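You operate a simulated robot arm through the tools that you are given. There is no shell and no other tool. Be economical: measure what you need, move in short steps, check, and stop when the job is done.

You run a simulated two-armed robot. Do the job below in one go: nothing can be reset, and whatever is moved stays where it is left.

Task
On the sideboard top, fold the tea towel in half, so that its two long edges meet.

The check looks at the end state, three seconds after you hand in, the way a careful person would. Anything else that was tipped, shoved, dropped, spilled or broken makes it a failure. Flat cloth is picked up by pressing the open fingertips on it (5 to 10 N) and closing them slowly along it; thin cloth reads only 2 to 8 mm in the jaws.

Robot
Two 7-joint arms with two-finger parallel grippers on one trunk, on a base that drives. Base frame: it is fixed to the floor where the robot stands at the start and does not move with it; the origin is under the middle of the robot, x ahead of it, y to its left, z up; the surface under the hand at the start is at about z = 900. Units: mm, rad, N and s.
The left shoulder is at the start at [70, 188, 1265], the right one opposite. With the tool pointing down near the work surface each hand reaches from about 300 to 800 mm from the robot's upright axis, wherever it stands, measured 20 degrees to its own side. Places, roughly: sideboard top [500, 0, 900]. Payload 3.91 kg a hand.
The tool frame of a hand sits at the grasp point between the pads (the TCP): z along the fingers, y along the line on which they close. The tips reach 30 mm beyond it. The gripper opens to 110 mm. The fingers are 20 mm wide and 10 mm thick; the gripper's body (48 by 112 mm) begins 55 mm behind the TCP.
Orientation is told as [roll, pitch, yaw] about the base's x, y, z axes, in that order, counted from this pose: with the fingers straight down and closing along the base's y, the tool's x points along the base's -x, its y along +y and its z along -z.

Tools
- The arms move only by the tool nudge_tool. It takes "left_motion", "right_motion" or both (then of equal length, played together; a hand with none holds still); each is a list that holds one entry, the list of rows, each a list of 6 numbers: the shift along the base's x, y, z in units of 30 mm (1.0 is 30 mm), then the turn, a rotation vector about the base's x, y, z in units of 5 degrees (1.0 is 5 degrees). In form: [[[tx, ty, tz, rx, ry, rz], ...]]. A call has 1 to 8 rows; each row shifts and turns the commanded pose from where the row before left it. "left_claw" and "right_claw" are, for a hand that has rows, the gripper command, from -1 (fully open) to 1 (shut), values between in proportion, set as the call begins (left out, the last holds). A call with a number of a shift or a turn outside -1 to 1 is refused whole. Rows are played at 5 a second. More than 50 mm and 0.15 rad between two rows, or a gripper value outside its range, and nothing of the call is played. Where a pose cannot be reached the arm comes as near as it can. A force on the tool above 40 N (or 10 N above the force at the start of the call, whichever is more), or a blocked arm, ends the call early, and 0.2 s more pass. Each finger travels about 72 mm/s and halts on what it meets, pressing with about 32 N; the grip force reading is that of the motor and also rises with nothing between the fingers. The clock runs only during rows and for 0.2 s after the last one: add rows that do not move to give the fingers time. It gives the time, the measured TCP pose, the force on the tool (base axes), the opening and the grip force at its end, in the units of the frame above (readings bear some noise), with the torque about the TCP (base axes, N m) and any sound that the robot's microphone picked up, and new pictures: "views" is both (left out), scene, wrist or none (wrist: the cameras of the hands that moved).
- Cameras (640 x 400 px; columns grow to the right, rows downward): "scene" is now at [119.4, 35.8, 1474]; the picture's right is [0.47, -0.88, 0.00], its down [-0.67, -0.35, -0.65] and it looks along [0.58, 0.30, -0.76] (base axes); focal length 261 px, centre (320, 200). "left" rides on the left gripper at [72, -17, -103] in its tool frame; the picture's right is [0.23, 0.97, 0.00], its down [-0.76, 0.18, -0.62] and it looks along [-0.61, 0.14, 0.78] (tool axes); focal length 222 px, centre (320, 200). "right" rides on the right gripper at [72, 17, -103] in its tool frame; the picture's right is [-0.23, 0.97, 0.00], its down [-0.76, -0.18, -0.62] and it looks along [-0.61, -0.14, 0.78] (tool axes); focal length 222 px, centre (320, 200). There is no depth. A picture from a camera that has moved, and an enlarged one, comes with that camera's place and axes in the base frame and with its lens.
- slide_trunk(by): slides the trunk up (or, below 0, down) by that many mm; the arms and the scene camera ride with it, the base frame stays. It gives what a move gives, with no picture.
- steer(legs): drives the robot by 1 to 6 legs, each [ahead, turn to the left] in mm and rad, along the robot's own axes; the way and the turn of a leg run together, so that a leg with both is an arc; at most 1500 mm and 3.142 rad a leg. The arms and the cameras ride along, it lands a little off, and it stops where it bumps. It gives what a move gives, and a new picture of the scene camera.
- aim_head(pan, tilt): turns the head with the scene camera to pan (to the left, within 1.501 rad either way) and tilt (down, from -0.506 to 1.204), counted from straight ahead of the robot. It gives what a move gives, and a new picture of the scene camera.
- inspect(camera, box): a new picture of the part [left, top, right, bottom] of that camera's present view, enlarged. The clock stands still meanwhile.
- sign_off(): hands the job in; it is judged then, once.

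Go step by step. Nothing tells you exact positions but the pictures and the camera data: compare them with the known pose of the tool, close in by small moves and look again before you grip or let go. The budget is 120 turns and 260 pictures, counting those below and the enlarged ones. Unless the task says otherwise, let go and move clear before handing in, and close with one line.

The tools are called after ">>>" by a JSON object that holds its "method" and its "body". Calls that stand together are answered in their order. nudge_tool: Moves the arms, as the interface text tells. Its arguments: {"type":"object","properties":{"left_motion":{"type":"array","items":{"type":"array","items":{"type":"array","items":{"type":"number"}}}},"left_claw":{"type":"number"},"right_motion":{"type":"array","items":{"type":"array","items":{"type":"array","items":{"type":"number"}}}},"right_claw":{"type":"number"},"views":{"type":"string","enum":["both","scene","wrist","none"]}},"required":[]} The other tools are called the same way: slide_trunk (by) slides the trunk up or down; steer (legs) drives the base; aim_head (pan, tilt) turns the head that bears the scene camera; inspect (camera, box) takes an enlarged picture of a part of a camera's view; sign_off () hands the job in.

At the start:

```text
time: 0.0
left_position: [526.4, 361.2, 1069.2]
left_ee_rot: [0.001, 0.001, 0.0]
left_wrist_force: [-0.1, 0.2, -0.7]
left_torque: [-0.02, 0.0, 0.0]
left_finger_gap: 110.0
left_gripper_force: 0.1
right_position: [452.5, -69.6, 1222.9]
right_ee_rot: [0.0, 0.0, 0.0]
right_wrist_force: [-0.1, -0.4, -0.7]
right_torque: [0.05, 0.01, 0.0]
right_finger_gap: 110.2
right_gripper_force: 0.0
trunk travel left (down, up): [-775.0, 165.0]
robot x, y, heading: [2.8, -1.4, 0.001]
head pan, tilt: [0.485, 0.859]
```

scene: 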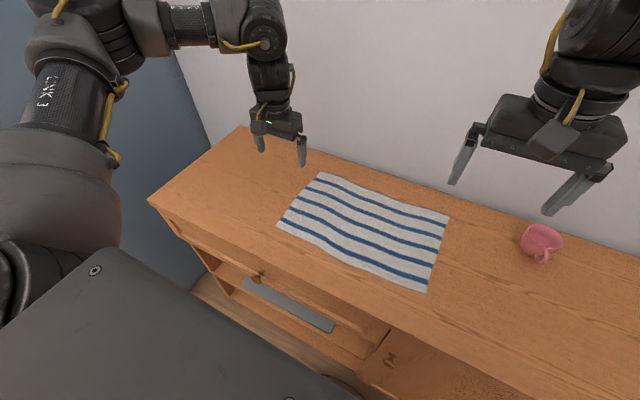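
right: 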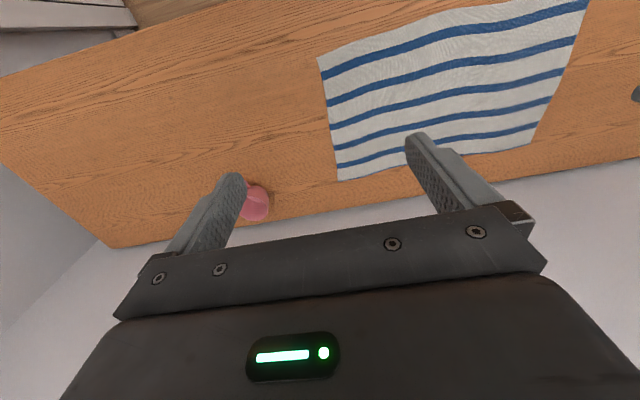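
left: 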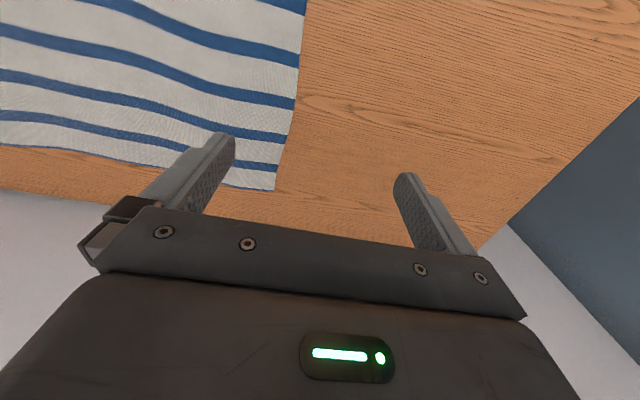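

I see the towel at about x 428–670, y -73–320, with its long edges running along y. I'll bring both hands above the near corners, with the fingers partly open, and check.

>>> {"method": "nudge_tool", "body": {"left_motion": [[[-0.358, -0.263, -0.288, 0, 0, 0], [-0.358, -0.263, -0.288, 0, 0, 0], [-0.358, -0.263, -0.288, 0, 0, 0], [-0.358, -0.263, -0.288, 0, 0, 0], [-0.358, -0.263, -0.288, 0, 0, 0], [-0.358, -0.263, -0.288, 0, 0, 0], [-0.358, -0.263, -0.288, 0, 0, 0], [-0.358, -0.263, -0.288, 0, 0, 0]]], "right_motion": [[[-0.031, 0.09, -0.929, 0, 0, 0], [-0.031, 0.09, -0.929, 0, 0, 0], [-0.031, 0.09, -0.929, 0, 0, 0], [-0.031, 0.09, -0.929, 0, 0, 0], [-0.031, 0.09, -0.929, 0, 0, 0], [-0.031, 0.09, -0.929, 0, 0, 0], [-0.031, 0.09, -0.929, 0, 0, 0], [-0.031, 0.09, -0.929, 0, 0, 0]]], "left_claw": 0.27, "right_claw": 0.27}}

>>> {"method": "aim_head", "body": {"pan": 0.25, "tilt": 0.95}}

```text
time: 1.8
left_position: [443.0, 295.1, 999.9]
left_ee_rot: [0.0, 0.0, 0.0]
left_wrist_force: [0.5, -0.3, 0.1]
left_torque: [0.0, 0.0, 0.01]
left_finger_gap: 40.2
left_gripper_force: 0.1
right_position: [445.3, -47.4, 999.9]
right_ee_rot: [0.001, 0.001, 0.002]
right_wrist_force: [-0.7, 0.0, -0.8]
right_torque: [0.0, 0.05, -0.04]
right_finger_gap: 40.1
right_gripper_force: 0.1
trunk travel left (down, up): [-775.0, 165.0]
robot x, y, heading: [-0.5, 1.6, -0.001]
head pan, tilt: [0.485, 0.859]
camera scene: at [120.5, 35.5, 1474.0], right [0.47, -0.88, 0.0], down [-0.67, -0.35, -0.65], along [0.58, 0.3, -0.76], focal length 261 px, centre (320, 200)
camera right: at [373.3, -31.4, 1102.8], right [0.23, 0.97, 0.0], down [0.76, -0.18, 0.62], along [0.61, -0.14, -0.78], focal length 222 px, centre (320, 200)
camera left: at [369.3, 278.7, 1103.1], right [-0.23, 0.97, 0.0], down [0.76, 0.18, 0.62], along [0.61, 0.14, -0.78], focal length 222 px, centre (320, 200)
```

scene: 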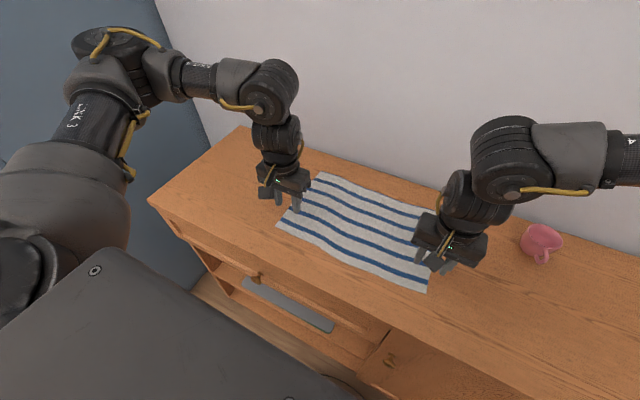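
right: 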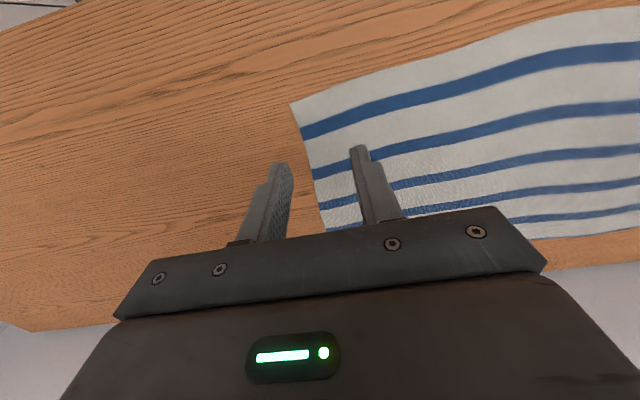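
left: 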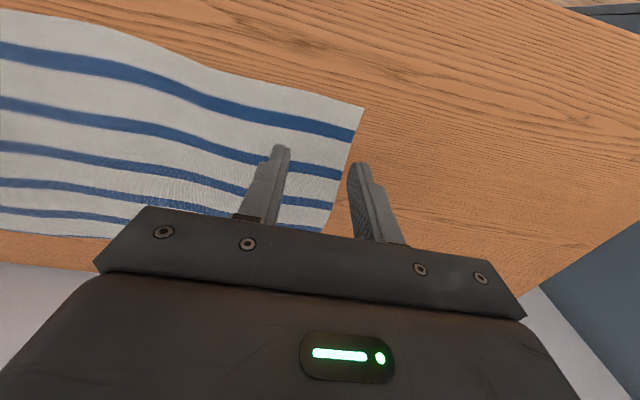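

```text
time: 2.6
left_position: [442.1, 295.7, 999.7]
left_ee_rot: [0.0, 0.0, 0.0]
left_wrist_force: [-0.5, -0.6, -0.5]
left_torque: [0.01, 0.03, 0.0]
left_finger_gap: 40.0
left_gripper_force: 0.1
right_position: [445.3, -46.9, 1000.9]
right_ee_rot: [0.002, 0.0, -0.001]
right_wrist_force: [-0.4, 0.0, 0.5]
right_torque: [0.01, -0.02, 0.01]
right_finger_gap: 40.4
right_gripper_force: 0.0
trunk travel left (down, up): [-775.0, 165.0]
robot x, y, heading: [4.4, -0.6, -0.004]
head pan, tilt: [0.25, 0.949]
camera scene: at [120.9, 17.7, 1467.3], right [0.25, -0.97, 0.0], down [-0.79, -0.2, -0.58], along [0.56, 0.14, -0.81], focal length 261 px, centre (320, 200)
```

scene: 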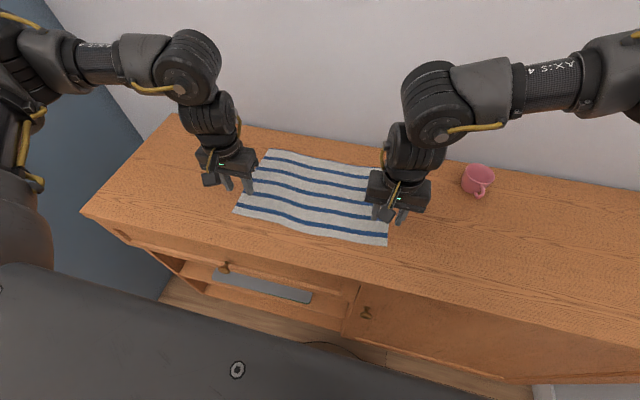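

Corners come out at about near (419, 328) and (422, -67), far (664, 321) and (667, -71). I'll position the fingertips 10 mm inside the near edge and descend to just above the cloth.

>>> {"method": "nudge_tool", "body": {"left_motion": [[[-0.22, -0.03, -0.6, 0, 0, 0], [-0.22, -0.03, -0.6, 0, 0, 0], [0, 0, -0.6, 0, 0, 0], [0, 0, -0.2, 0, 0, 0]]], "right_motion": [[[-0.27, 0.2, -0.6, 0, 0, 0], [-0.27, 0.2, -0.6, 0, 0, 0], [0, 0, -0.6, 0, 0, 0], [0, 0, -0.2, 0, 0, 0]]], "views": "both"}}

```text
time: 3.6
left_position: [428.3, 294.8, 940.1]
left_ee_rot: [0.0, 0.0, 0.0]
left_wrist_force: [0.2, -0.1, 0.1]
left_torque: [0.0, -0.02, -0.02]
left_finger_gap: 40.3
left_gripper_force: 0.1
right_position: [428.0, -34.9, 940.3]
right_ee_rot: [-0.001, -0.001, 0.0]
right_wrist_force: [0.4, -0.3, -0.6]
right_torque: [-0.02, 0.04, -0.01]
right_finger_gap: 40.3
right_gripper_force: 0.1
trunk travel left (down, up): [-775.0, 165.0]
robot x, y, heading: [-1.5, 0.8, -0.0]
head pan, tilt: [0.25, 0.949]
camera scene: at [121.1, 17.8, 1467.3], right [0.25, -0.97, 0.0], down [-0.79, -0.2, -0.58], along [0.56, 0.14, -0.81], focal length 261 px, centre (320, 200)
camera right: at [354.8, -18.6, 1044.3], right [0.23, 0.97, 0.0], down [0.76, -0.18, 0.62], along [0.61, -0.14, -0.78], focal length 222 px, centre (320, 200)
camera left: at [354.3, 279.0, 1043.1], right [-0.23, 0.97, 0.0], down [0.76, 0.18, 0.62], along [0.61, 0.14, -0.78], focal length 222 px, centre (320, 200)
```

scene: 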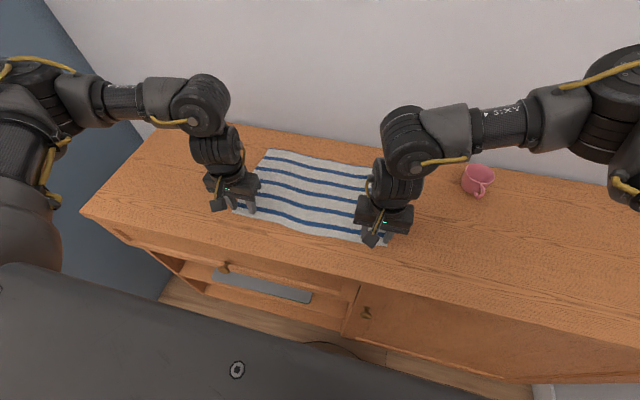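
right: 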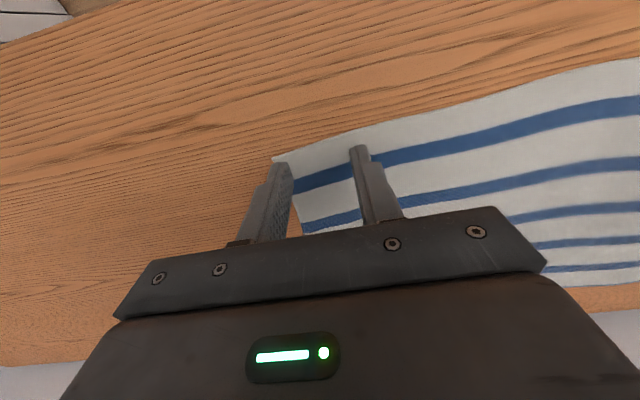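
left: 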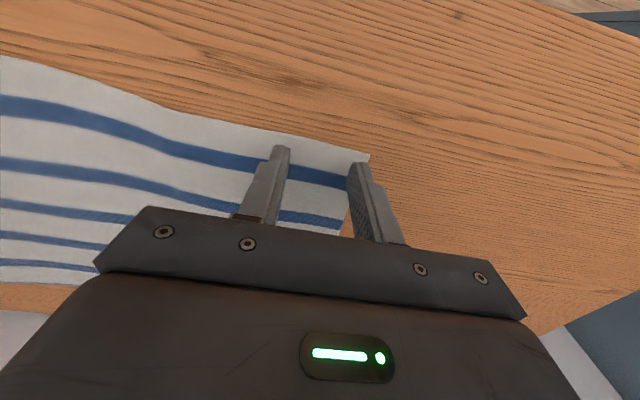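

Both fingertips are over the cloth corners. I'll lower them to touch.

>>> {"method": "nudge_tool", "body": {"left_motion": [[[0, 0, -0.15, 0, 0, 0], [0, 0, -0.15, 0, 0, 0], [0, 0, 0, 0, 0, 0]]], "right_motion": [[[0, 0, -0.15, 0, 0, 0], [0, 0, -0.15, 0, 0, 0], [0, 0, 0, 0, 0, 0]]], "views": "none"}}

```text
time: 4.4
left_position: [426.6, 295.8, 932.1]
left_ee_rot: [0.0, 0.0, 0.0]
left_wrist_force: [0.0, 0.1, -0.2]
left_torque: [-0.03, 0.01, 0.0]
left_finger_gap: 40.7
left_gripper_force: 0.2
right_position: [427.7, -35.5, 932.0]
right_ee_rot: [0.001, -0.001, -0.001]
right_wrist_force: [-0.5, 0.4, -0.1]
right_torque: [0.0, 0.05, 0.03]
right_finger_gap: 40.2
right_gripper_force: 0.1
trunk travel left (down, up): [-775.0, 165.0]
robot x, y, heading: [0.8, 0.7, 0.0]
head pan, tilt: [0.25, 0.949]
```

No contact yet; I'll go further in small steps.

>>> {"method": "nudge_tool", "body": {"left_motion": [[[0, 0, -0.07, 0, 0, 0], [0, 0, 0, 0, 0, 0]]], "right_motion": [[[0, 0, -0.07, 0, 0, 0], [0, 0, 0, 0, 0, 0]]], "views": "none"}}

```text
time: 5.0
left_position: [425.9, 295.1, 932.2]
left_ee_rot: [0.0, -0.002, 0.001]
left_wrist_force: [0.7, 2.7, 14.4]
left_torque: [0.14, -0.04, 0.0]
left_finger_gap: 39.9
left_gripper_force: 0.1
right_position: [426.8, -35.7, 931.0]
right_ee_rot: [0.0, -0.002, 0.001]
right_wrist_force: [0.3, 1.1, 3.7]
right_torque: [-0.03, -0.04, 0.0]
right_finger_gap: 39.9
right_gripper_force: 0.1
trunk travel left (down, up): [-775.0, 165.0]
robot x, y, heading: [2.7, 1.3, 0.001]
head pan, tilt: [0.25, 0.949]
```

>>> {"method": "nudge_tool", "body": {"left_motion": [[[0, 0, 0.025, 0, 0, 0], [0, 0, 0, 0, 0, 0]]], "right_motion": [[[0, 0, -0.02, 0, 0, 0], [0, 0, 0, 0, 0, 0]]], "left_claw": 0.4, "right_claw": 0.4, "views": "wrist"}}

```text
time: 5.6
left_position: [425.1, 293.1, 931.5]
left_ee_rot: [0.0, -0.001, -0.001]
left_wrist_force: [1.8, -2.0, 10.2]
left_torque: [-0.02, -0.05, 0.01]
left_finger_gap: 32.1
left_gripper_force: 0.0
right_position: [428.4, -35.6, 930.9]
right_ee_rot: [0.001, -0.003, 0.001]
right_wrist_force: [0.9, 0.2, 10.2]
right_torque: [-0.03, 0.01, 0.0]
right_finger_gap: 32.6
right_gripper_force: 0.1
trunk travel left (down, up): [-775.0, 165.0]
robot x, y, heading: [-2.5, -3.6, -0.004]
head pan, tilt: [0.25, 0.949]
camera right: at [354.3, -20.0, 1034.9], right [0.23, 0.97, 0.0], down [0.76, -0.18, 0.62], along [0.61, -0.14, -0.78], focal length 222 px, centre (320, 200)
camera left: at [352.5, 277.9, 1034.2], right [-0.23, 0.97, 0.0], down [0.76, 0.18, 0.62], along [0.61, 0.14, -0.78], focal length 222 px, centre (320, 200)
```

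right: 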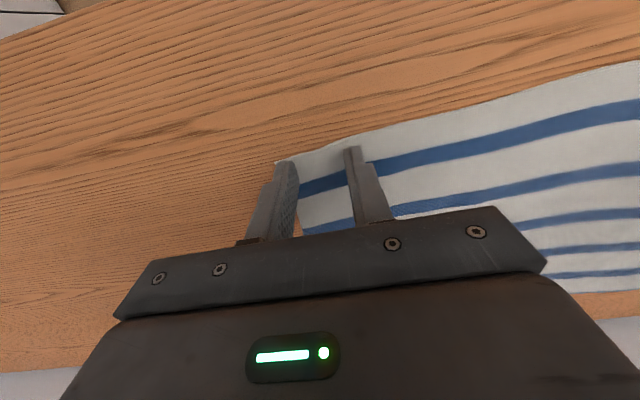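
left: 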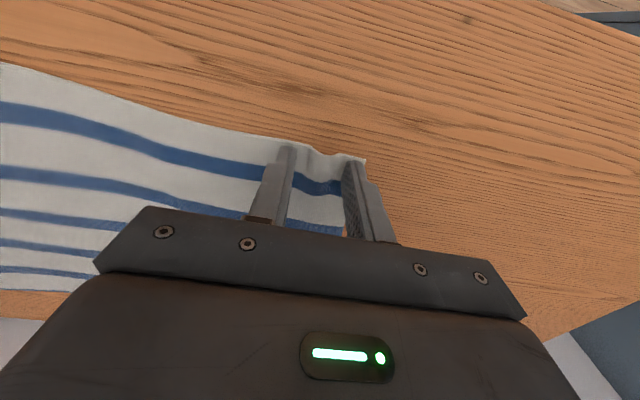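

The cloth is gathering at both hands with about 10 N of press. I'll continue closing slowly.

>>> {"method": "nudge_tool", "body": {"left_motion": [[[0, 0, 0, 0, 0, 0], [0, 0, 0, 0, 0, 0]]], "right_motion": [[[0, 0, 0, 0, 0, 0], [0, 0, 0, 0, 0, 0]]], "left_claw": 0.58, "right_claw": 0.58, "views": "none"}}

>>> {"method": "nudge_tool", "body": {"left_motion": [[[0, 0, 0, 0, 0, 0], [0, 0, 0, 0, 0, 0]]], "right_motion": [[[0, 0, 0, 0, 0, 0], [0, 0, 0, 0, 0, 0]]], "left_claw": 0.75, "right_claw": 0.75, "views": "wrist"}}

```text
time: 6.2
left_position: [424.6, 293.8, 931.4]
left_ee_rot: [0.0, -0.001, 0.001]
left_wrist_force: [0.4, -2.7, 11.3]
left_torque: [-0.04, -0.02, 0.0]
left_finger_gap: 22.5
left_gripper_force: 0.0
right_position: [426.0, -35.6, 931.2]
right_ee_rot: [0.001, -0.002, 0.001]
right_wrist_force: [-0.3, 0.9, 11.9]
right_torque: [0.0, -0.04, 0.01]
right_finger_gap: 22.3
right_gripper_force: 0.0
trunk travel left (down, up): [-775.0, 165.0]
robot x, y, heading: [0.1, -0.1, 0.002]
head pan, tilt: [0.25, 0.949]
```

```text
time: 6.8
left_position: [424.3, 293.3, 929.6]
left_ee_rot: [0.001, -0.002, -0.001]
left_wrist_force: [-0.6, -3.4, 12.0]
left_torque: [-0.12, 0.04, 0.01]
left_finger_gap: 13.9
left_gripper_force: 0.7
right_position: [426.5, -37.0, 932.2]
right_ee_rot: [0.001, -0.002, 0.0]
right_wrist_force: [0.3, 3.2, 11.4]
right_torque: [0.08, -0.03, 0.04]
right_finger_gap: 13.7
right_gripper_force: 0.0
trunk travel left (down, up): [-775.0, 165.0]
robot x, y, heading: [-2.7, 0.4, -0.002]
head pan, tilt: [0.25, 0.949]
camera right: at [353.9, -19.6, 1034.9], right [0.23, 0.97, 0.0], down [0.76, -0.18, 0.62], along [0.61, -0.14, -0.78], focal length 222 px, centre (320, 200)
camera left: at [352.0, 278.3, 1034.2], right [-0.23, 0.97, 0.0], down [0.76, 0.18, 0.62], along [0.61, 0.14, -0.78], focal length 222 px, centre (320, 200)
```

right: 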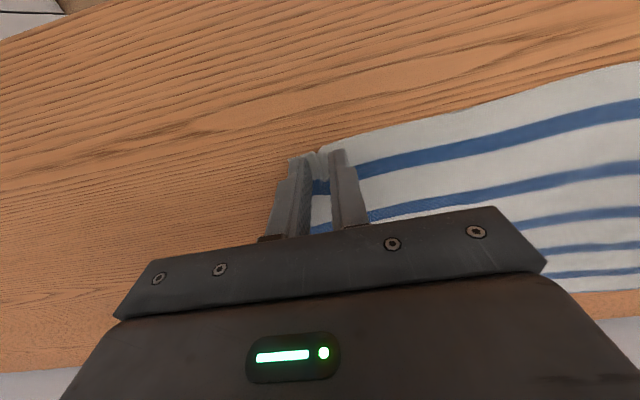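
left: 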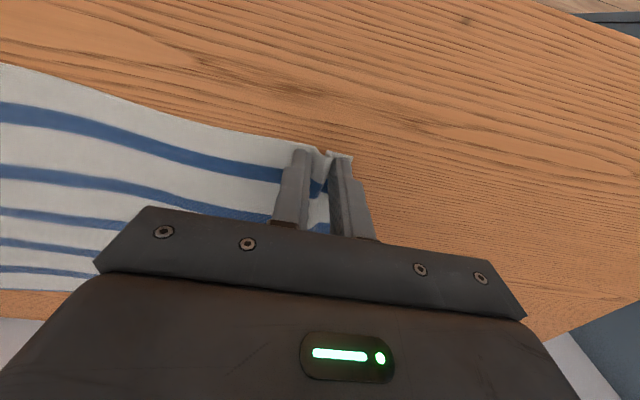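

A ridge has formed between the fingers of both hands. I'll shut them and then lift slightly.

>>> {"method": "nudge_tool", "body": {"left_motion": [[[0, 0, 0, 0, 0, 0], [0, 0, 0, 0, 0, 0], [0, 0, 0, 0, 0, 0]]], "right_motion": [[[0, 0, 0, 0, 0, 0], [0, 0, 0, 0, 0, 0], [0, 0, 0, 0, 0, 0]]], "left_claw": 1.0, "right_claw": 1.0, "views": "none"}}

>>> {"method": "nudge_tool", "body": {"left_motion": [[[0, 0, 0.25, 0, 0, 0], [0, 0, 0.25, 0, 0, 0], [0.1, 0, 0.4, 0, 0, 0], [0.1, 0, 0.4, 0, 0, 0]]], "right_motion": [[[0, 0, 0.25, 0, 0, 0], [0, 0, 0.25, 0, 0, 0], [0.1, 0, 0.4, 0, 0, 0], [0.1, 0, 0.4, 0, 0, 0]]]}}

```text
time: 7.6
left_position: [425.9, 294.6, 932.6]
left_ee_rot: [-0.003, -0.002, 0.001]
left_wrist_force: [-0.2, -12.0, 12.1]
left_torque: [-0.35, 0.0, -0.04]
left_finger_gap: 7.0
left_gripper_force: 31.9
right_position: [425.9, -35.8, 931.4]
right_ee_rot: [0.001, -0.001, 0.001]
right_wrist_force: [-0.1, 13.2, 9.5]
right_torque: [0.4, 0.0, 0.05]
right_finger_gap: 2.1
right_gripper_force: 31.5
trunk travel left (down, up): [-775.0, 165.0]
robot x, y, heading: [0.5, 1.8, 0.002]
head pan, tilt: [0.25, 0.949]
```

```text
time: 8.6
left_position: [432.9, 294.3, 969.2]
left_ee_rot: [0.0, 0.0, 0.0]
left_wrist_force: [-0.7, -12.8, -0.6]
left_torque: [-0.44, -0.01, -0.02]
left_finger_gap: 6.1
left_gripper_force: 32.1
right_position: [433.3, -36.6, 970.4]
right_ee_rot: [-0.001, -0.002, 0.001]
right_wrist_force: [0.5, 12.7, -0.2]
right_torque: [0.41, 0.0, 0.04]
right_finger_gap: 2.3
right_gripper_force: 32.0
trunk travel left (down, up): [-775.0, 165.0]
robot x, y, heading: [2.9, -4.8, 0.003]
head pan, tilt: [0.25, 0.949]
camera scene: at [120.8, 17.1, 1467.2], right [0.25, -0.97, 0.0], down [-0.79, -0.2, -0.58], along [0.56, 0.14, -0.81], focal length 261 px, centre (320, 200)
camera right: at [361.2, -19.6, 1072.9], right [0.23, 0.97, 0.0], down [0.76, -0.18, 0.62], along [0.61, -0.14, -0.78], focal length 222 px, centre (320, 200)
camera left: at [359.6, 278.0, 1072.4], right [-0.23, 0.97, 0.0], down [0.76, 0.18, 0.62], along [0.61, 0.14, -0.78], focal length 222 px, centre (320, 200)
```

scene: 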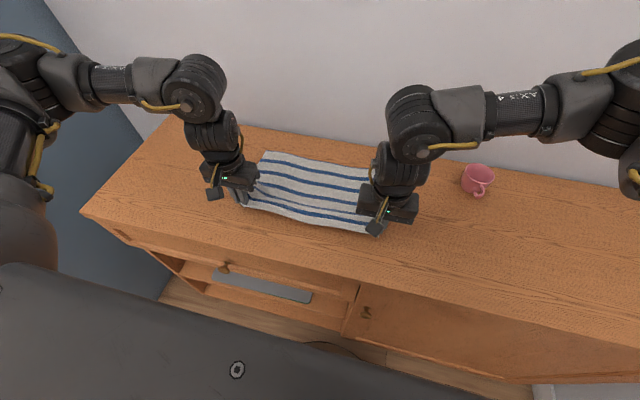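
right: 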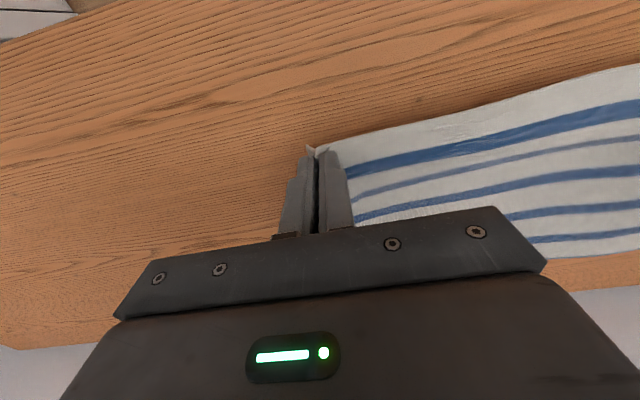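
left: 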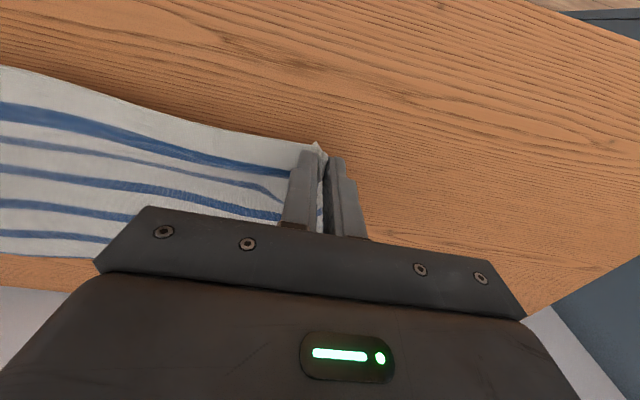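

The cloth is held at both corners (6.1 and 2.3 mm in the jaws). I'll carry the edge over in a low arc toward the far edge, easing the sideways tension a little.

>>> {"method": "nudge_tool", "body": {"left_motion": [[[0.5, -0.1, 0.4, 0, 0, 0], [0.667, 0, 0.4, 0, 0, 0], [0.667, 0, 0.267, 0, 0, 0], [0.667, 0, 0.133, 0, 0, 0], [0.667, 0, 0.067, 0, 0, 0], [0.667, 0, 0, 0, 0, 0], [0.667, 0, -0.067, 0, 0, 0]]], "right_motion": [[[0.5, 0.1, 0.4, 0, 0, 0], [0.667, 0, 0.4, 0, 0, 0], [0.667, 0, 0.267, 0, 0, 0], [0.667, 0, 0.133, 0, 0, 0], [0.667, 0, 0.067, 0, 0, 0], [0.667, 0, 0, 0, 0, 0], [0.667, 0, -0.067, 0, 0, 0]]]}}

```text
time: 10.2
left_position: [567.5, 291.6, 1004.0]
left_ee_rot: [0.0, 0.002, -0.002]
left_wrist_force: [0.1, -4.9, -0.4]
left_torque: [-0.15, -0.02, 0.01]
left_finger_gap: 5.6
left_gripper_force: 32.5
right_position: [568.6, -33.8, 1002.6]
right_ee_rot: [0.002, 0.001, 0.001]
right_wrist_force: [0.7, 5.5, 0.4]
right_torque: [0.15, 0.03, 0.03]
right_finger_gap: 2.1
right_gripper_force: 32.0
trunk travel left (down, up): [-775.0, 165.0]
robot x, y, heading: [1.4, -1.6, 0.003]
head pan, tilt: [0.25, 0.949]
camera scene: at [123.0, 17.5, 1467.1], right [0.25, -0.97, 0.0], down [-0.79, -0.2, -0.58], along [0.56, 0.14, -0.81], focal length 261 px, centre (320, 200)
camera right: at [496.8, -16.2, 1106.8], right [0.23, 0.97, 0.0], down [0.76, -0.18, 0.62], along [0.61, -0.14, -0.78], focal length 222 px, centre (320, 200)
camera left: at [494.3, 275.6, 1107.7], right [-0.23, 0.97, 0.0], down [0.76, 0.18, 0.62], along [0.61, 0.14, -0.78], focal length 222 px, centre (320, 200)
```

scene: 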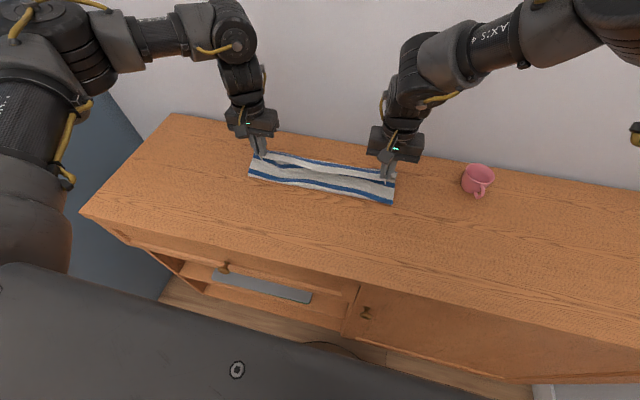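
right: 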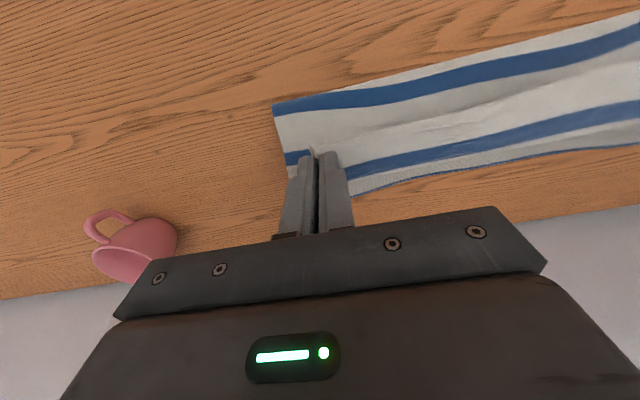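
left: 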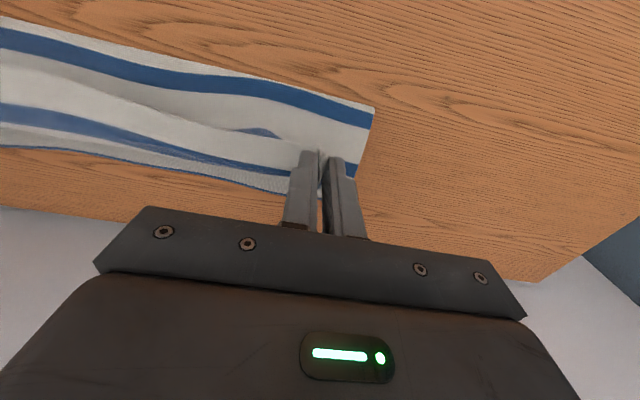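

Folding nicely, with the fold line near x = 542. I'll carry on and lower.

>>> {"method": "nudge_tool", "body": {"left_motion": [[[0.667, 0, -0.2, 0, 0, 0], [0.667, 0, -0.35, 0, 0, 0], [0.5, 0, -0.5, 0, 0, 0], [0.4, 0, -0.4, 0, 0, 0], [0.3, 0, -0.3, 0, 0, 0], [0, 0, -0.3, 0, 0, 0]]], "right_motion": [[[0.667, 0, -0.2, 0, 0, 0], [0.667, 0, -0.35, 0, 0, 0], [0.5, 0, -0.5, 0, 0, 0], [0.4, 0, -0.4, 0, 0, 0], [0.3, 0, -0.3, 0, 0, 0], [0, 0, -0.3, 0, 0, 0]]]}}

```text
time: 11.6
left_position: [643.3, 294.2, 942.3]
left_ee_rot: [-0.001, -0.001, 0.001]
left_wrist_force: [-0.3, -0.6, -1.1]
left_torque: [-0.01, -0.01, -0.01]
left_finger_gap: 5.2
left_gripper_force: 31.8
right_position: [577.1, -5.2, 959.2]
right_ee_rot: [0.003, -0.003, -0.004]
right_wrist_force: [-0.1, -0.4, -0.8]
right_torque: [-0.02, 0.02, 0.01]
right_finger_gap: 2.1
right_gripper_force: 32.5
right hand out of reach, approached as far as the arm can: row 1, 2, 3, 4, 5
trunk travel left (down, up): [-775.0, 165.0]
robot x, y, heading: [-1.4, -1.1, 0.004]
head pan, tilt: [0.25, 0.949]
camera scene: at [121.5, 17.9, 1467.2], right [0.25, -0.97, 0.0], down [-0.79, -0.2, -0.58], along [0.56, 0.14, -0.81], focal length 261 px, centre (320, 200)
camera right: at [503.2, 10.6, 1062.6], right [0.23, 0.97, 0.0], down [0.76, -0.18, 0.63], along [0.61, -0.14, -0.78], focal length 222 px, centre (320, 200)
camera left: at [570.2, 277.1, 1045.5], right [-0.23, 0.97, 0.0], down [0.76, 0.18, 0.62], along [0.61, 0.14, -0.78], focal length 222 px, centre (320, 200)
```

scene: 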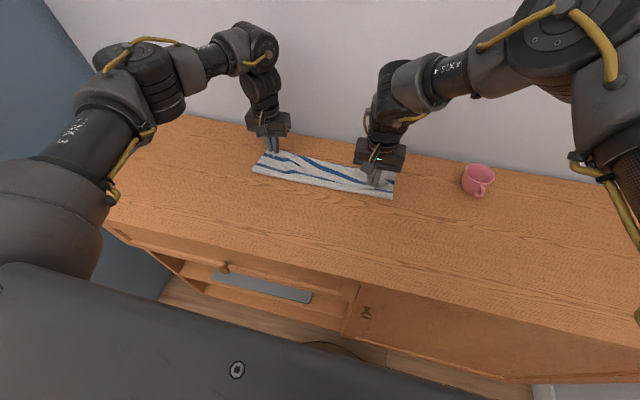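
right: 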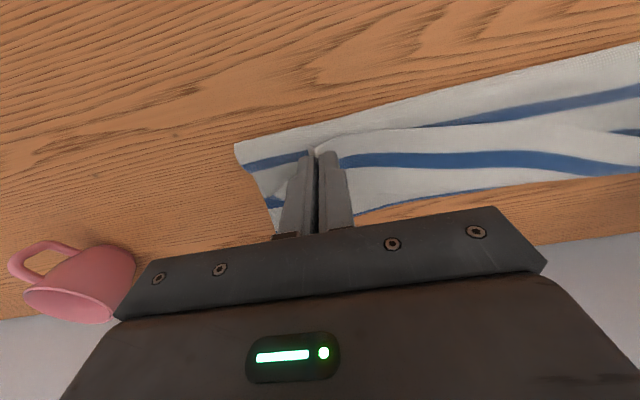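
left: 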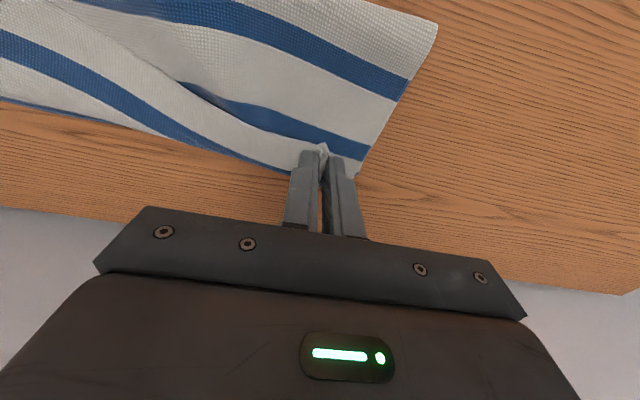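

The left side is laid over, but the right arm hit a reach limit and slid inward. I'll bring the right hand back to y ≈ -34 and try again with a little yaw to free the wrist.

>>> {"method": "nudge_tool", "body": {"right_motion": [[[0, -0.5, 0.5, 0, 0, 0.7], [0, -0.5, 0.4, 0, 0, 0.7], [0, 0, 0, 0, 0, 0.8], [0.3, 0, 0, 0, 0, 0.8], [0.4, 0, 0, 0, 0, 0]]], "views": "scene"}}

```text
time: 12.8
left_position: [642.4, 292.9, 942.6]
left_ee_rot: [0.002, 0.001, 0.001]
left_wrist_force: [-2.5, -4.0, 1.0]
left_torque: [-0.12, 0.06, -0.02]
left_finger_gap: 5.7
left_gripper_force: 31.8
right_position: [506.2, 11.3, 1008.7]
right_ee_rot: [-0.001, 0.0, 0.258]
right_wrist_force: [3.0, 3.9, -1.6]
right_torque: [0.13, -0.1, -0.11]
right_finger_gap: 2.0
right_gripper_force: 31.9
right hand out of reach, approached as far as the arm can: row 1, 2, 3, 4, 5
trunk travel left (down, up): [-775.0, 165.0]
robot x, y, heading: [2.8, -0.9, -0.001]
head pan, tilt: [0.25, 0.949]
camera scene: at [121.8, 17.2, 1467.2], right [0.25, -0.97, 0.0], down [-0.79, -0.2, -0.58], along [0.56, 0.14, -0.81], focal length 261 px, centre (320, 200)
```

scene: 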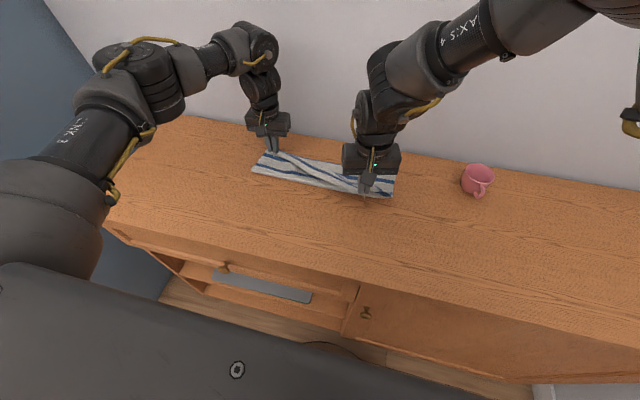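

Positive yaw makes it worse, so I'll turn the other way in place.

>>> {"method": "nudge_tool", "body": {"right_motion": [[[0, 0, 0, 0, 0, -0.8], [0, 0, 0, 0, 0, -0.8], [0, 0, 0, 0, 0, -0.8], [0, 0, 0, 0, 0, -0.8], [0, 0, 0, 0, 0, -0.8]]], "views": "none"}}

```text
time: 14.0
left_position: [642.1, 293.0, 943.4]
left_ee_rot: [-0.002, -0.001, 0.002]
left_wrist_force: [-0.7, -1.3, 1.1]
left_torque: [-0.03, 0.01, -0.01]
left_finger_gap: 5.5
left_gripper_force: 32.3
right_position: [505.1, 13.2, 1008.6]
right_ee_rot: [-0.001, -0.002, -0.089]
right_wrist_force: [0.8, 0.3, -0.1]
right_torque: [0.04, -0.03, 0.05]
right_finger_gap: 2.2
right_gripper_force: 31.4
trunk travel left (down, up): [-775.0, 165.0]
robot x, y, heading: [2.7, -0.9, 0.001]
head pan, tilt: [0.25, 0.949]
```

>>> {"method": "nudge_tool", "body": {"right_motion": [[[0.5, -0.5, 0, 0, 0, -0.8], [0.5, -0.5, 0, 0, 0, -0.8], [0.5, -0.5, 0, 0, 0, -0.8], [0.6, -0.1, -0.1, 0, 0, 0], [0.6, 0, -0.2, 0, 0, 0], [0.5, 0, -0.3, 0, 0, 0]]], "views": "scene"}}

```text
time: 15.4
left_position: [643.0, 294.0, 943.2]
left_ee_rot: [-0.001, 0.0, 0.0]
left_wrist_force: [-2.2, -18.1, 2.8]
left_torque: [-0.65, 0.08, -0.07]
left_finger_gap: 6.5
left_gripper_force: 31.5
right_position: [602.0, -34.9, 992.1]
right_ee_rot: [-0.001, 0.001, -0.295]
right_wrist_force: [1.8, 18.7, -2.1]
right_torque: [0.59, -0.05, 0.09]
right_finger_gap: 2.2
right_gripper_force: 32.3
trunk travel left (down, up): [-775.0, 165.0]
robot x, y, heading: [-0.4, -1.4, -0.001]
head pan, tilt: [0.25, 0.949]
camera scene: at [122.0, 17.6, 1467.2], right [0.25, -0.97, 0.0], down [-0.79, -0.2, -0.58], along [0.56, 0.14, -0.81], focal length 261 px, centre (320, 200)
```

scene: 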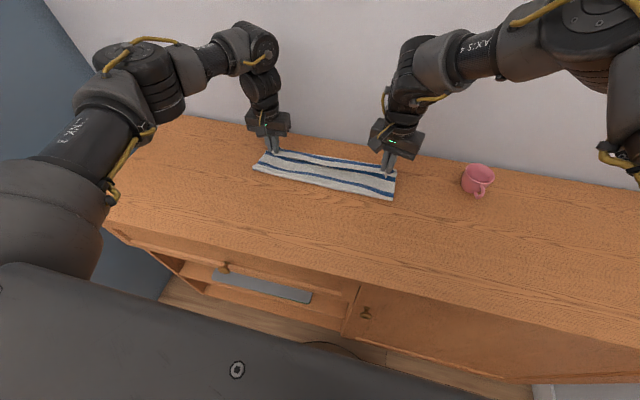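

Negative yaw frees the arm. I'll finish the right side's travel and lower it, easing the tension slightly.

>>> {"method": "nudge_tool", "body": {"right_motion": [[[0.5, 0.1, -0.35, 0, 0, -0.6], [0.5, 0.05, -0.45, 0, 0, -0.6], [0.4, 0, -0.5, 0, 0, 0], [0, 0, -0.35, 0, 0, 0]]]}}

```text
time: 16.4
left_position: [643.5, 292.8, 942.3]
left_ee_rot: [0.0, -0.001, 0.0]
left_wrist_force: [0.3, -5.0, -0.2]
left_torque: [-0.19, -0.04, -0.04]
left_finger_gap: 5.8
left_gripper_force: 32.4
right_position: [645.1, -29.3, 941.8]
right_ee_rot: [0.0, -0.002, -0.401]
right_wrist_force: [0.0, 6.0, 0.4]
right_torque: [0.14, 0.0, 0.05]
right_finger_gap: 2.1
right_gripper_force: 31.9
trunk travel left (down, up): [-775.0, 165.0]
robot x, y, heading: [-1.1, -0.5, -0.001]
head pan, tilt: [0.25, 0.949]
camera scene: at [121.4, 17.4, 1467.2], right [0.25, -0.97, 0.0], down [-0.79, -0.2, -0.58], along [0.56, 0.14, -0.81], focal length 261 px, centre (320, 200)
camera right: at [584.8, 13.6, 1044.3], right [0.59, 0.81, 0.0], down [0.63, -0.46, 0.62], along [0.5, -0.37, -0.78], focal length 222 px, centre (320, 200)
```

scene: 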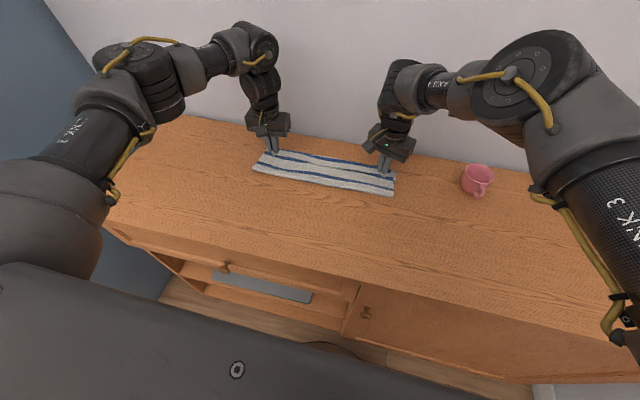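
right: 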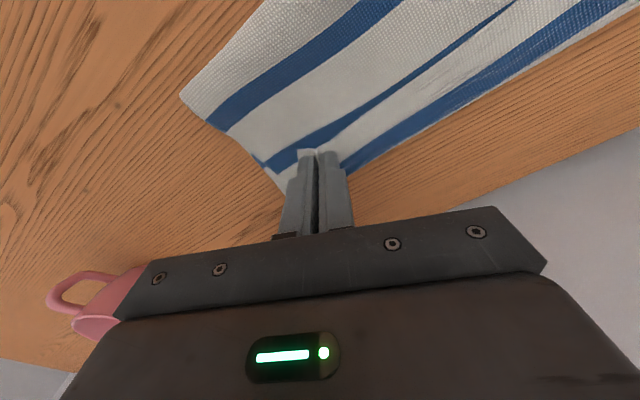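

>>> {"method": "inspect", "body": {"camera": "scene", "box": [230, 120, 420, 220]}}

>>> {"method": "inspect", "body": {"camera": "left", "box": [0, 0, 640, 400]}}

```text
3.37 times, centred on (325, 170) of scene
camera zoom: at [121.4, 17.4, 1467.2], right [0.25, -0.97, 0.0], down [-0.79, -0.2, -0.58], along [0.56, 0.14, -0.81], focal length 879 px, centre (303, 301)
```

zoom: 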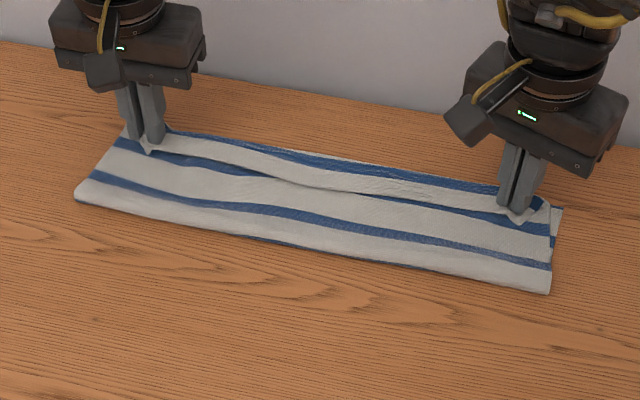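

```text
1.00 times, centred on (320, 200) of left (not enlarged: the box is as wide or as high as the picture)
camera zoom: at [570.1, 277.0, 1045.7], right [-0.23, 0.97, 0.0], down [0.76, 0.18, 0.62], along [0.61, 0.14, -0.78], focal length 222 px, centre (320, 200)
```

zoom: 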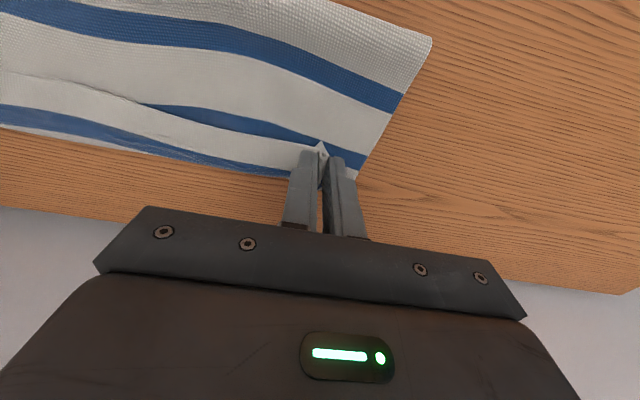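

As feared, the strip at the gripped edge is turned back toward the robot. I'll release gently, see how it relaxes, then flip the strip outward with a fingertip if needed.

>>> {"method": "nudge_tool", "body": {"left_motion": [[[0, 0, 0, 0, 0, 0], [0, 0, 0, 0, 0, 0], [0, 0, 0, 0, 0, 0]]], "right_motion": [[[0, 0, 0, 0, 0, 0], [0, 0, 0, 0, 0, 0], [0, 0, 0, 0, 0, 0]]], "left_claw": 0.5, "right_claw": 0.5, "views": "none"}}

>>> {"method": "nudge_tool", "body": {"left_motion": [[[0, 0, 0.3, 0, 0, 0], [0, 0, 0.5, 0, 0, 0], [0, 0, 1, 0, 0, 0], [-1, 0, 1, 0, 0, 0], [-1, 0, 0.5, 0, 0, 0]]], "right_motion": [[[0, 0, 0.3, 0, 0, 0], [0, 0, 0.5, 0, 0, 0], [0, 0, 1, 0, 0, 0], [-1, 0, 1, 0, 0, 0], [-1, 0, 0.5, 0, 0, 0]]], "views": "wrist"}}

>>> {"method": "inspect", "body": {"camera": "scene", "box": [230, 120, 420, 220]}}

```text
time: 17.2
left_position: [642.2, 294.0, 942.8]
left_ee_rot: [0.001, 0.001, 0.001]
left_wrist_force: [-0.1, -0.7, -0.6]
left_torque: [0.01, -0.02, 0.01]
left_finger_gap: 27.4
left_gripper_force: 0.1
right_position: [644.9, -29.4, 940.3]
right_ee_rot: [0.0, -0.002, -0.4]
right_wrist_force: [-0.5, 0.0, -0.2]
right_torque: [-0.02, -0.01, -0.02]
right_finger_gap: 27.5
right_gripper_force: 0.2
trunk travel left (down, up): [-775.0, 165.0]
robot x, y, heading: [-0.5, 3.3, 0.0]
head pan, tilt: [0.25, 0.949]
```

```text
time: 18.4
left_position: [579.6, 294.1, 1044.5]
left_ee_rot: [-0.001, -0.001, 0.0]
left_wrist_force: [-0.2, -0.6, 0.0]
left_torque: [-0.02, -0.02, 0.03]
left_finger_gap: 27.3
left_gripper_force: 0.1
right_position: [581.6, -27.3, 1041.7]
right_ee_rot: [-0.001, -0.003, -0.401]
right_wrist_force: [-0.2, -0.6, 0.6]
right_torque: [0.0, 0.02, -0.01]
right_finger_gap: 27.4
right_gripper_force: 0.1
trunk travel left (down, up): [-775.0, 165.0]
robot x, y, heading: [-3.3, 5.6, 0.001]
head pan, tilt: [0.25, 0.949]
camera right: at [520.7, 16.9, 1145.3], right [0.59, 0.81, 0.0], down [0.63, -0.46, 0.62], along [0.51, -0.37, -0.78], focal length 222 px, centre (320, 200)
camera left: at [507.1, 276.8, 1147.8], right [-0.23, 0.97, 0.0], down [0.76, 0.18, 0.62], along [0.61, 0.14, -0.78], focal length 222 px, centre (320, 200)
```

right: 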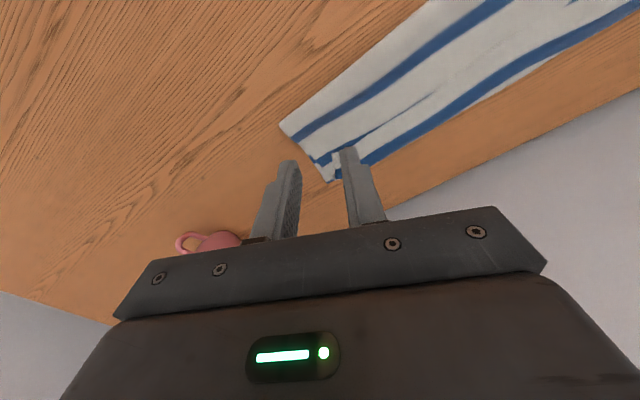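
left: 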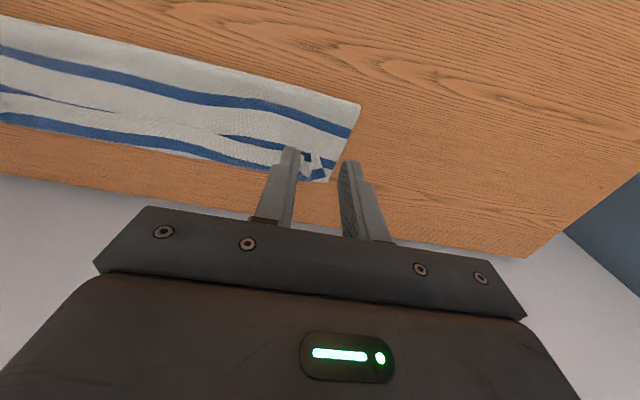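

```text
3.37 times, centred on (325, 170) of scene
camera zoom: at [118.1, 17.7, 1467.4], right [0.25, -0.97, 0.0], down [-0.79, -0.2, -0.58], along [0.57, 0.14, -0.81], focal length 879 px, centre (303, 301)
```

zoom: 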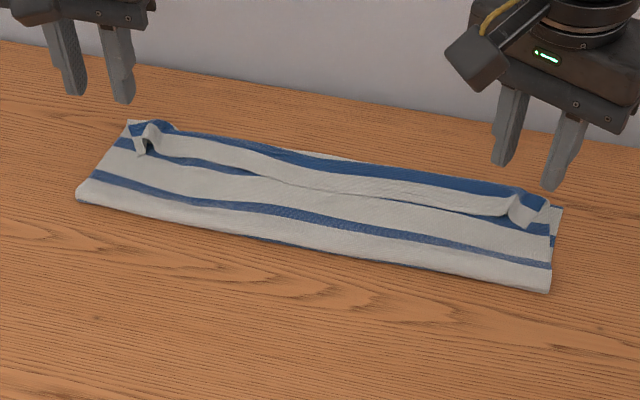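

The edge strip stays turned back. I'll look closer to measure it before flipping it.

>>> {"method": "nudge_tool", "body": {"left_motion": [[[-1, 0, 0.6, 0, 0, 0], [-1, 0, 0.6, 0, 0, 0], [-1, 0.3, 0.6, 0, 0, 0]]], "right_motion": [[[-1, 0, 0.6, 0, 0, 0], [-1, 0, 0.6, 0, 0, 0], [-1, -0.3, 0.6, 0, 0, 0]]], "left_claw": 1, "right_claw": 1, "views": "wrist"}}

>>> {"method": "inspect", "body": {"camera": "scene", "box": [240, 140, 320, 190]}}

>>> {"method": "inspect", "body": {"camera": "scene", "box": [325, 155, 405, 205]}}

```text
time: 19.2
left_position: [490.5, 301.1, 1099.4]
left_ee_rot: [0.0, -0.004, 0.0]
left_wrist_force: [0.1, -0.2, 0.7]
left_torque: [0.01, 0.02, 0.0]
left_finger_gap: 0.0
left_gripper_force: 32.0
right_position: [492.2, -36.8, 1092.5]
right_ee_rot: [0.0, -0.002, -0.402]
right_wrist_force: [-0.2, -0.3, -0.3]
right_torque: [0.01, 0.01, -0.02]
right_finger_gap: 0.1
right_gripper_force: 31.2
trunk travel left (down, up): [-775.0, 165.0]
robot x, y, heading: [2.7, 0.4, -0.005]
head pan, tilt: [0.25, 0.949]
camera right: at [432.2, 7.1, 1195.5], right [0.59, 0.81, 0.0], down [0.63, -0.46, 0.62], along [0.5, -0.37, -0.78], focal length 222 px, centre (320, 200)
camera left: at [418.0, 284.9, 1200.9], right [-0.23, 0.97, 0.0], down [0.76, 0.18, 0.62], along [0.61, 0.14, -0.78], focal length 222 px, centre (320, 200)
```

right: 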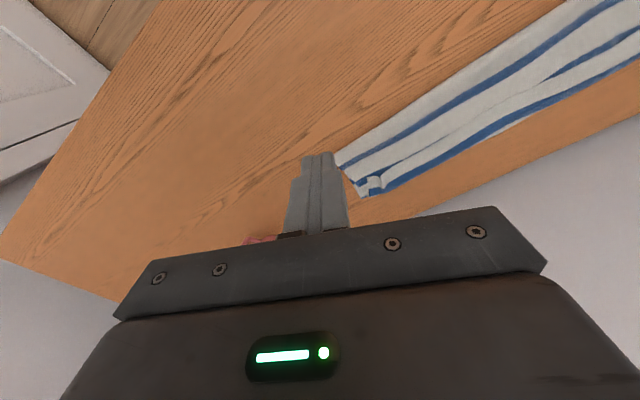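
left: 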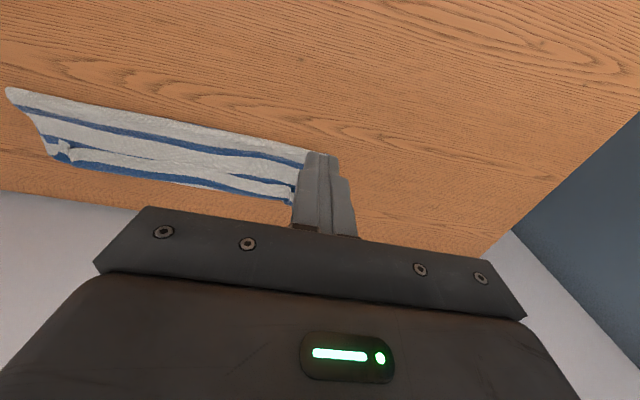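

```text
8.00 times, centred on (280, 165) of scene
camera zoom: at [119.6, 17.1, 1467.3], right [0.25, -0.97, 0.0], down [-0.79, -0.2, -0.58], along [0.56, 0.14, -0.81], focal length 2087 px, centre (640, 480)
```

zoom: 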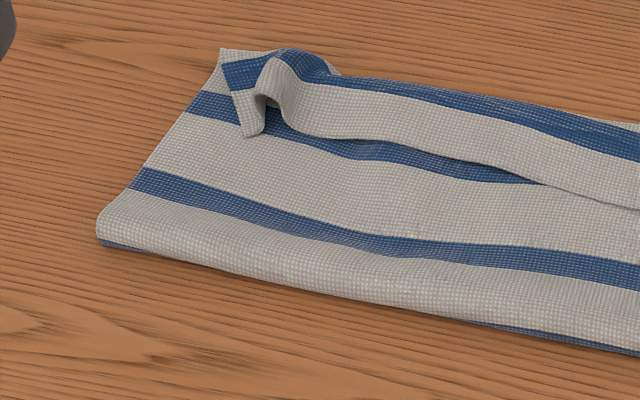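

```text
8.00 times, centred on (365, 180) of scene
camera zoom: at [119.6, 17.1, 1467.3], right [0.25, -0.97, 0.0], down [-0.79, -0.2, -0.58], along [0.56, 0.14, -0.81], focal length 2087 px, centre (-40, 360)
```

zoom: 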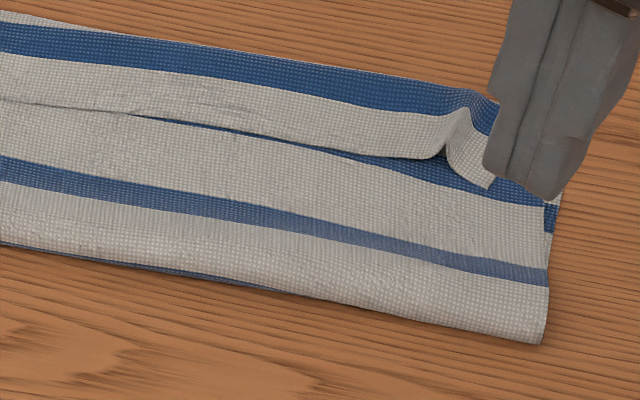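

The turned-back strip is about 30 mm (margin plus first stripe) and opens toward the robot, so pushing fingertips away from me across the top layer should flip it out. I'll position both hands just in front of it, straddling the small arches.

>>> {"method": "nudge_tool", "body": {"left_motion": [[[0.6, -0.06, -0.856, 0, 0, 0], [0.6, -0.06, -0.856, 0, 0, 0], [0.6, -0.06, -0.856, 0, 0, 0], [0.6, -0.06, -0.856, 0, 0, 0], [0.6, -0.06, -0.856, 0, 0, 0], [0.5, -0.06, -0.856, 0, 0, 0]]], "right_motion": [[[0.59, 0.02, -0.817, 0, 0, 0], [0.59, 0.02, -0.817, 0, 0, 0], [0.59, 0.02, -0.817, 0, 0, 0], [0.59, 0.02, -0.817, 0, 0, 0], [0.59, 0.02, -0.817, 0, 0, 0], [0.5, 0.0, -0.817, 0, 0, 0]]], "left_claw": 0.45, "right_claw": 0.45, "views": "wrist"}}

>>> {"method": "inspect", "body": {"camera": "scene", "box": [230, 120, 420, 220]}}

```text
time: 20.6
left_position: [601.5, 291.4, 941.4]
left_ee_rot: [-0.001, 0.002, 0.001]
left_wrist_force: [0.5, 0.4, 0.5]
left_torque: [0.02, -0.01, 0.04]
left_finger_gap: 30.4
left_gripper_force: 0.1
right_position: [599.1, -38.1, 945.9]
right_ee_rot: [-0.001, 0.0, -0.401]
right_wrist_force: [0.2, 0.5, 0.0]
right_torque: [0.03, 0.0, 0.01]
right_finger_gap: 30.2
right_gripper_force: 0.1
trunk travel left (down, up): [-775.0, 165.0]
robot x, y, heading: [0.9, 0.4, 0.0]
head pan, tilt: [0.25, 0.949]
camera right: at [539.7, 5.1, 1049.1], right [0.59, 0.81, 0.0], down [0.63, -0.46, 0.62], along [0.5, -0.37, -0.78], focal length 222 px, centre (320, 200)
camera left: at [528.7, 274.3, 1043.9], right [-0.23, 0.97, 0.0], down [0.76, 0.18, 0.62], along [0.61, 0.14, -0.78], focal length 222 px, centre (320, 200)
```

right: 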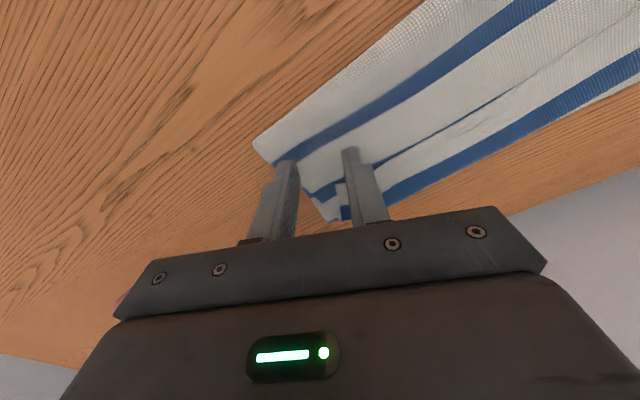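
left: 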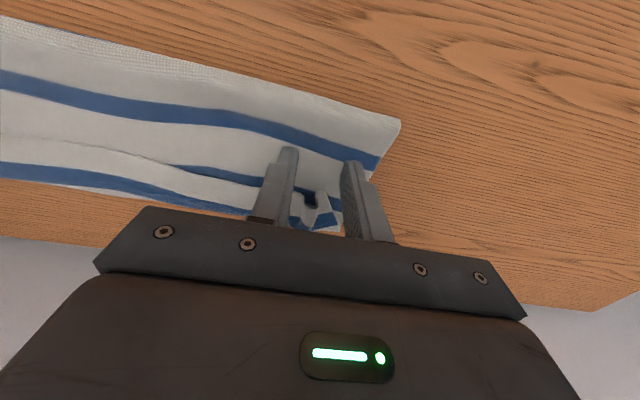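

```text
3.37 times, centred on (325, 170) of scene
camera zoom: at [123.5, 17.7, 1467.1], right [0.25, -0.97, 0.0], down [-0.79, -0.2, -0.58], along [0.56, 0.14, -0.81], focal length 879 px, centre (303, 301)
```

zoom: 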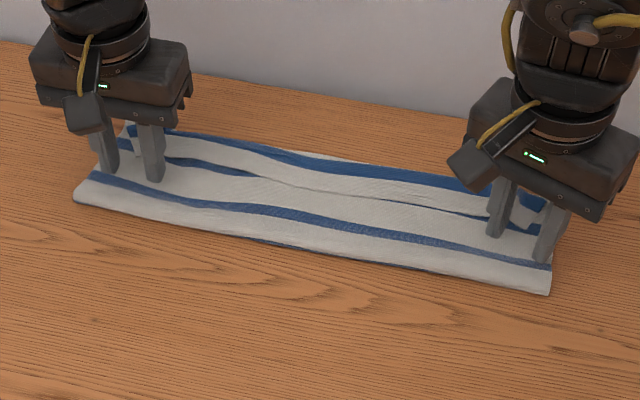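

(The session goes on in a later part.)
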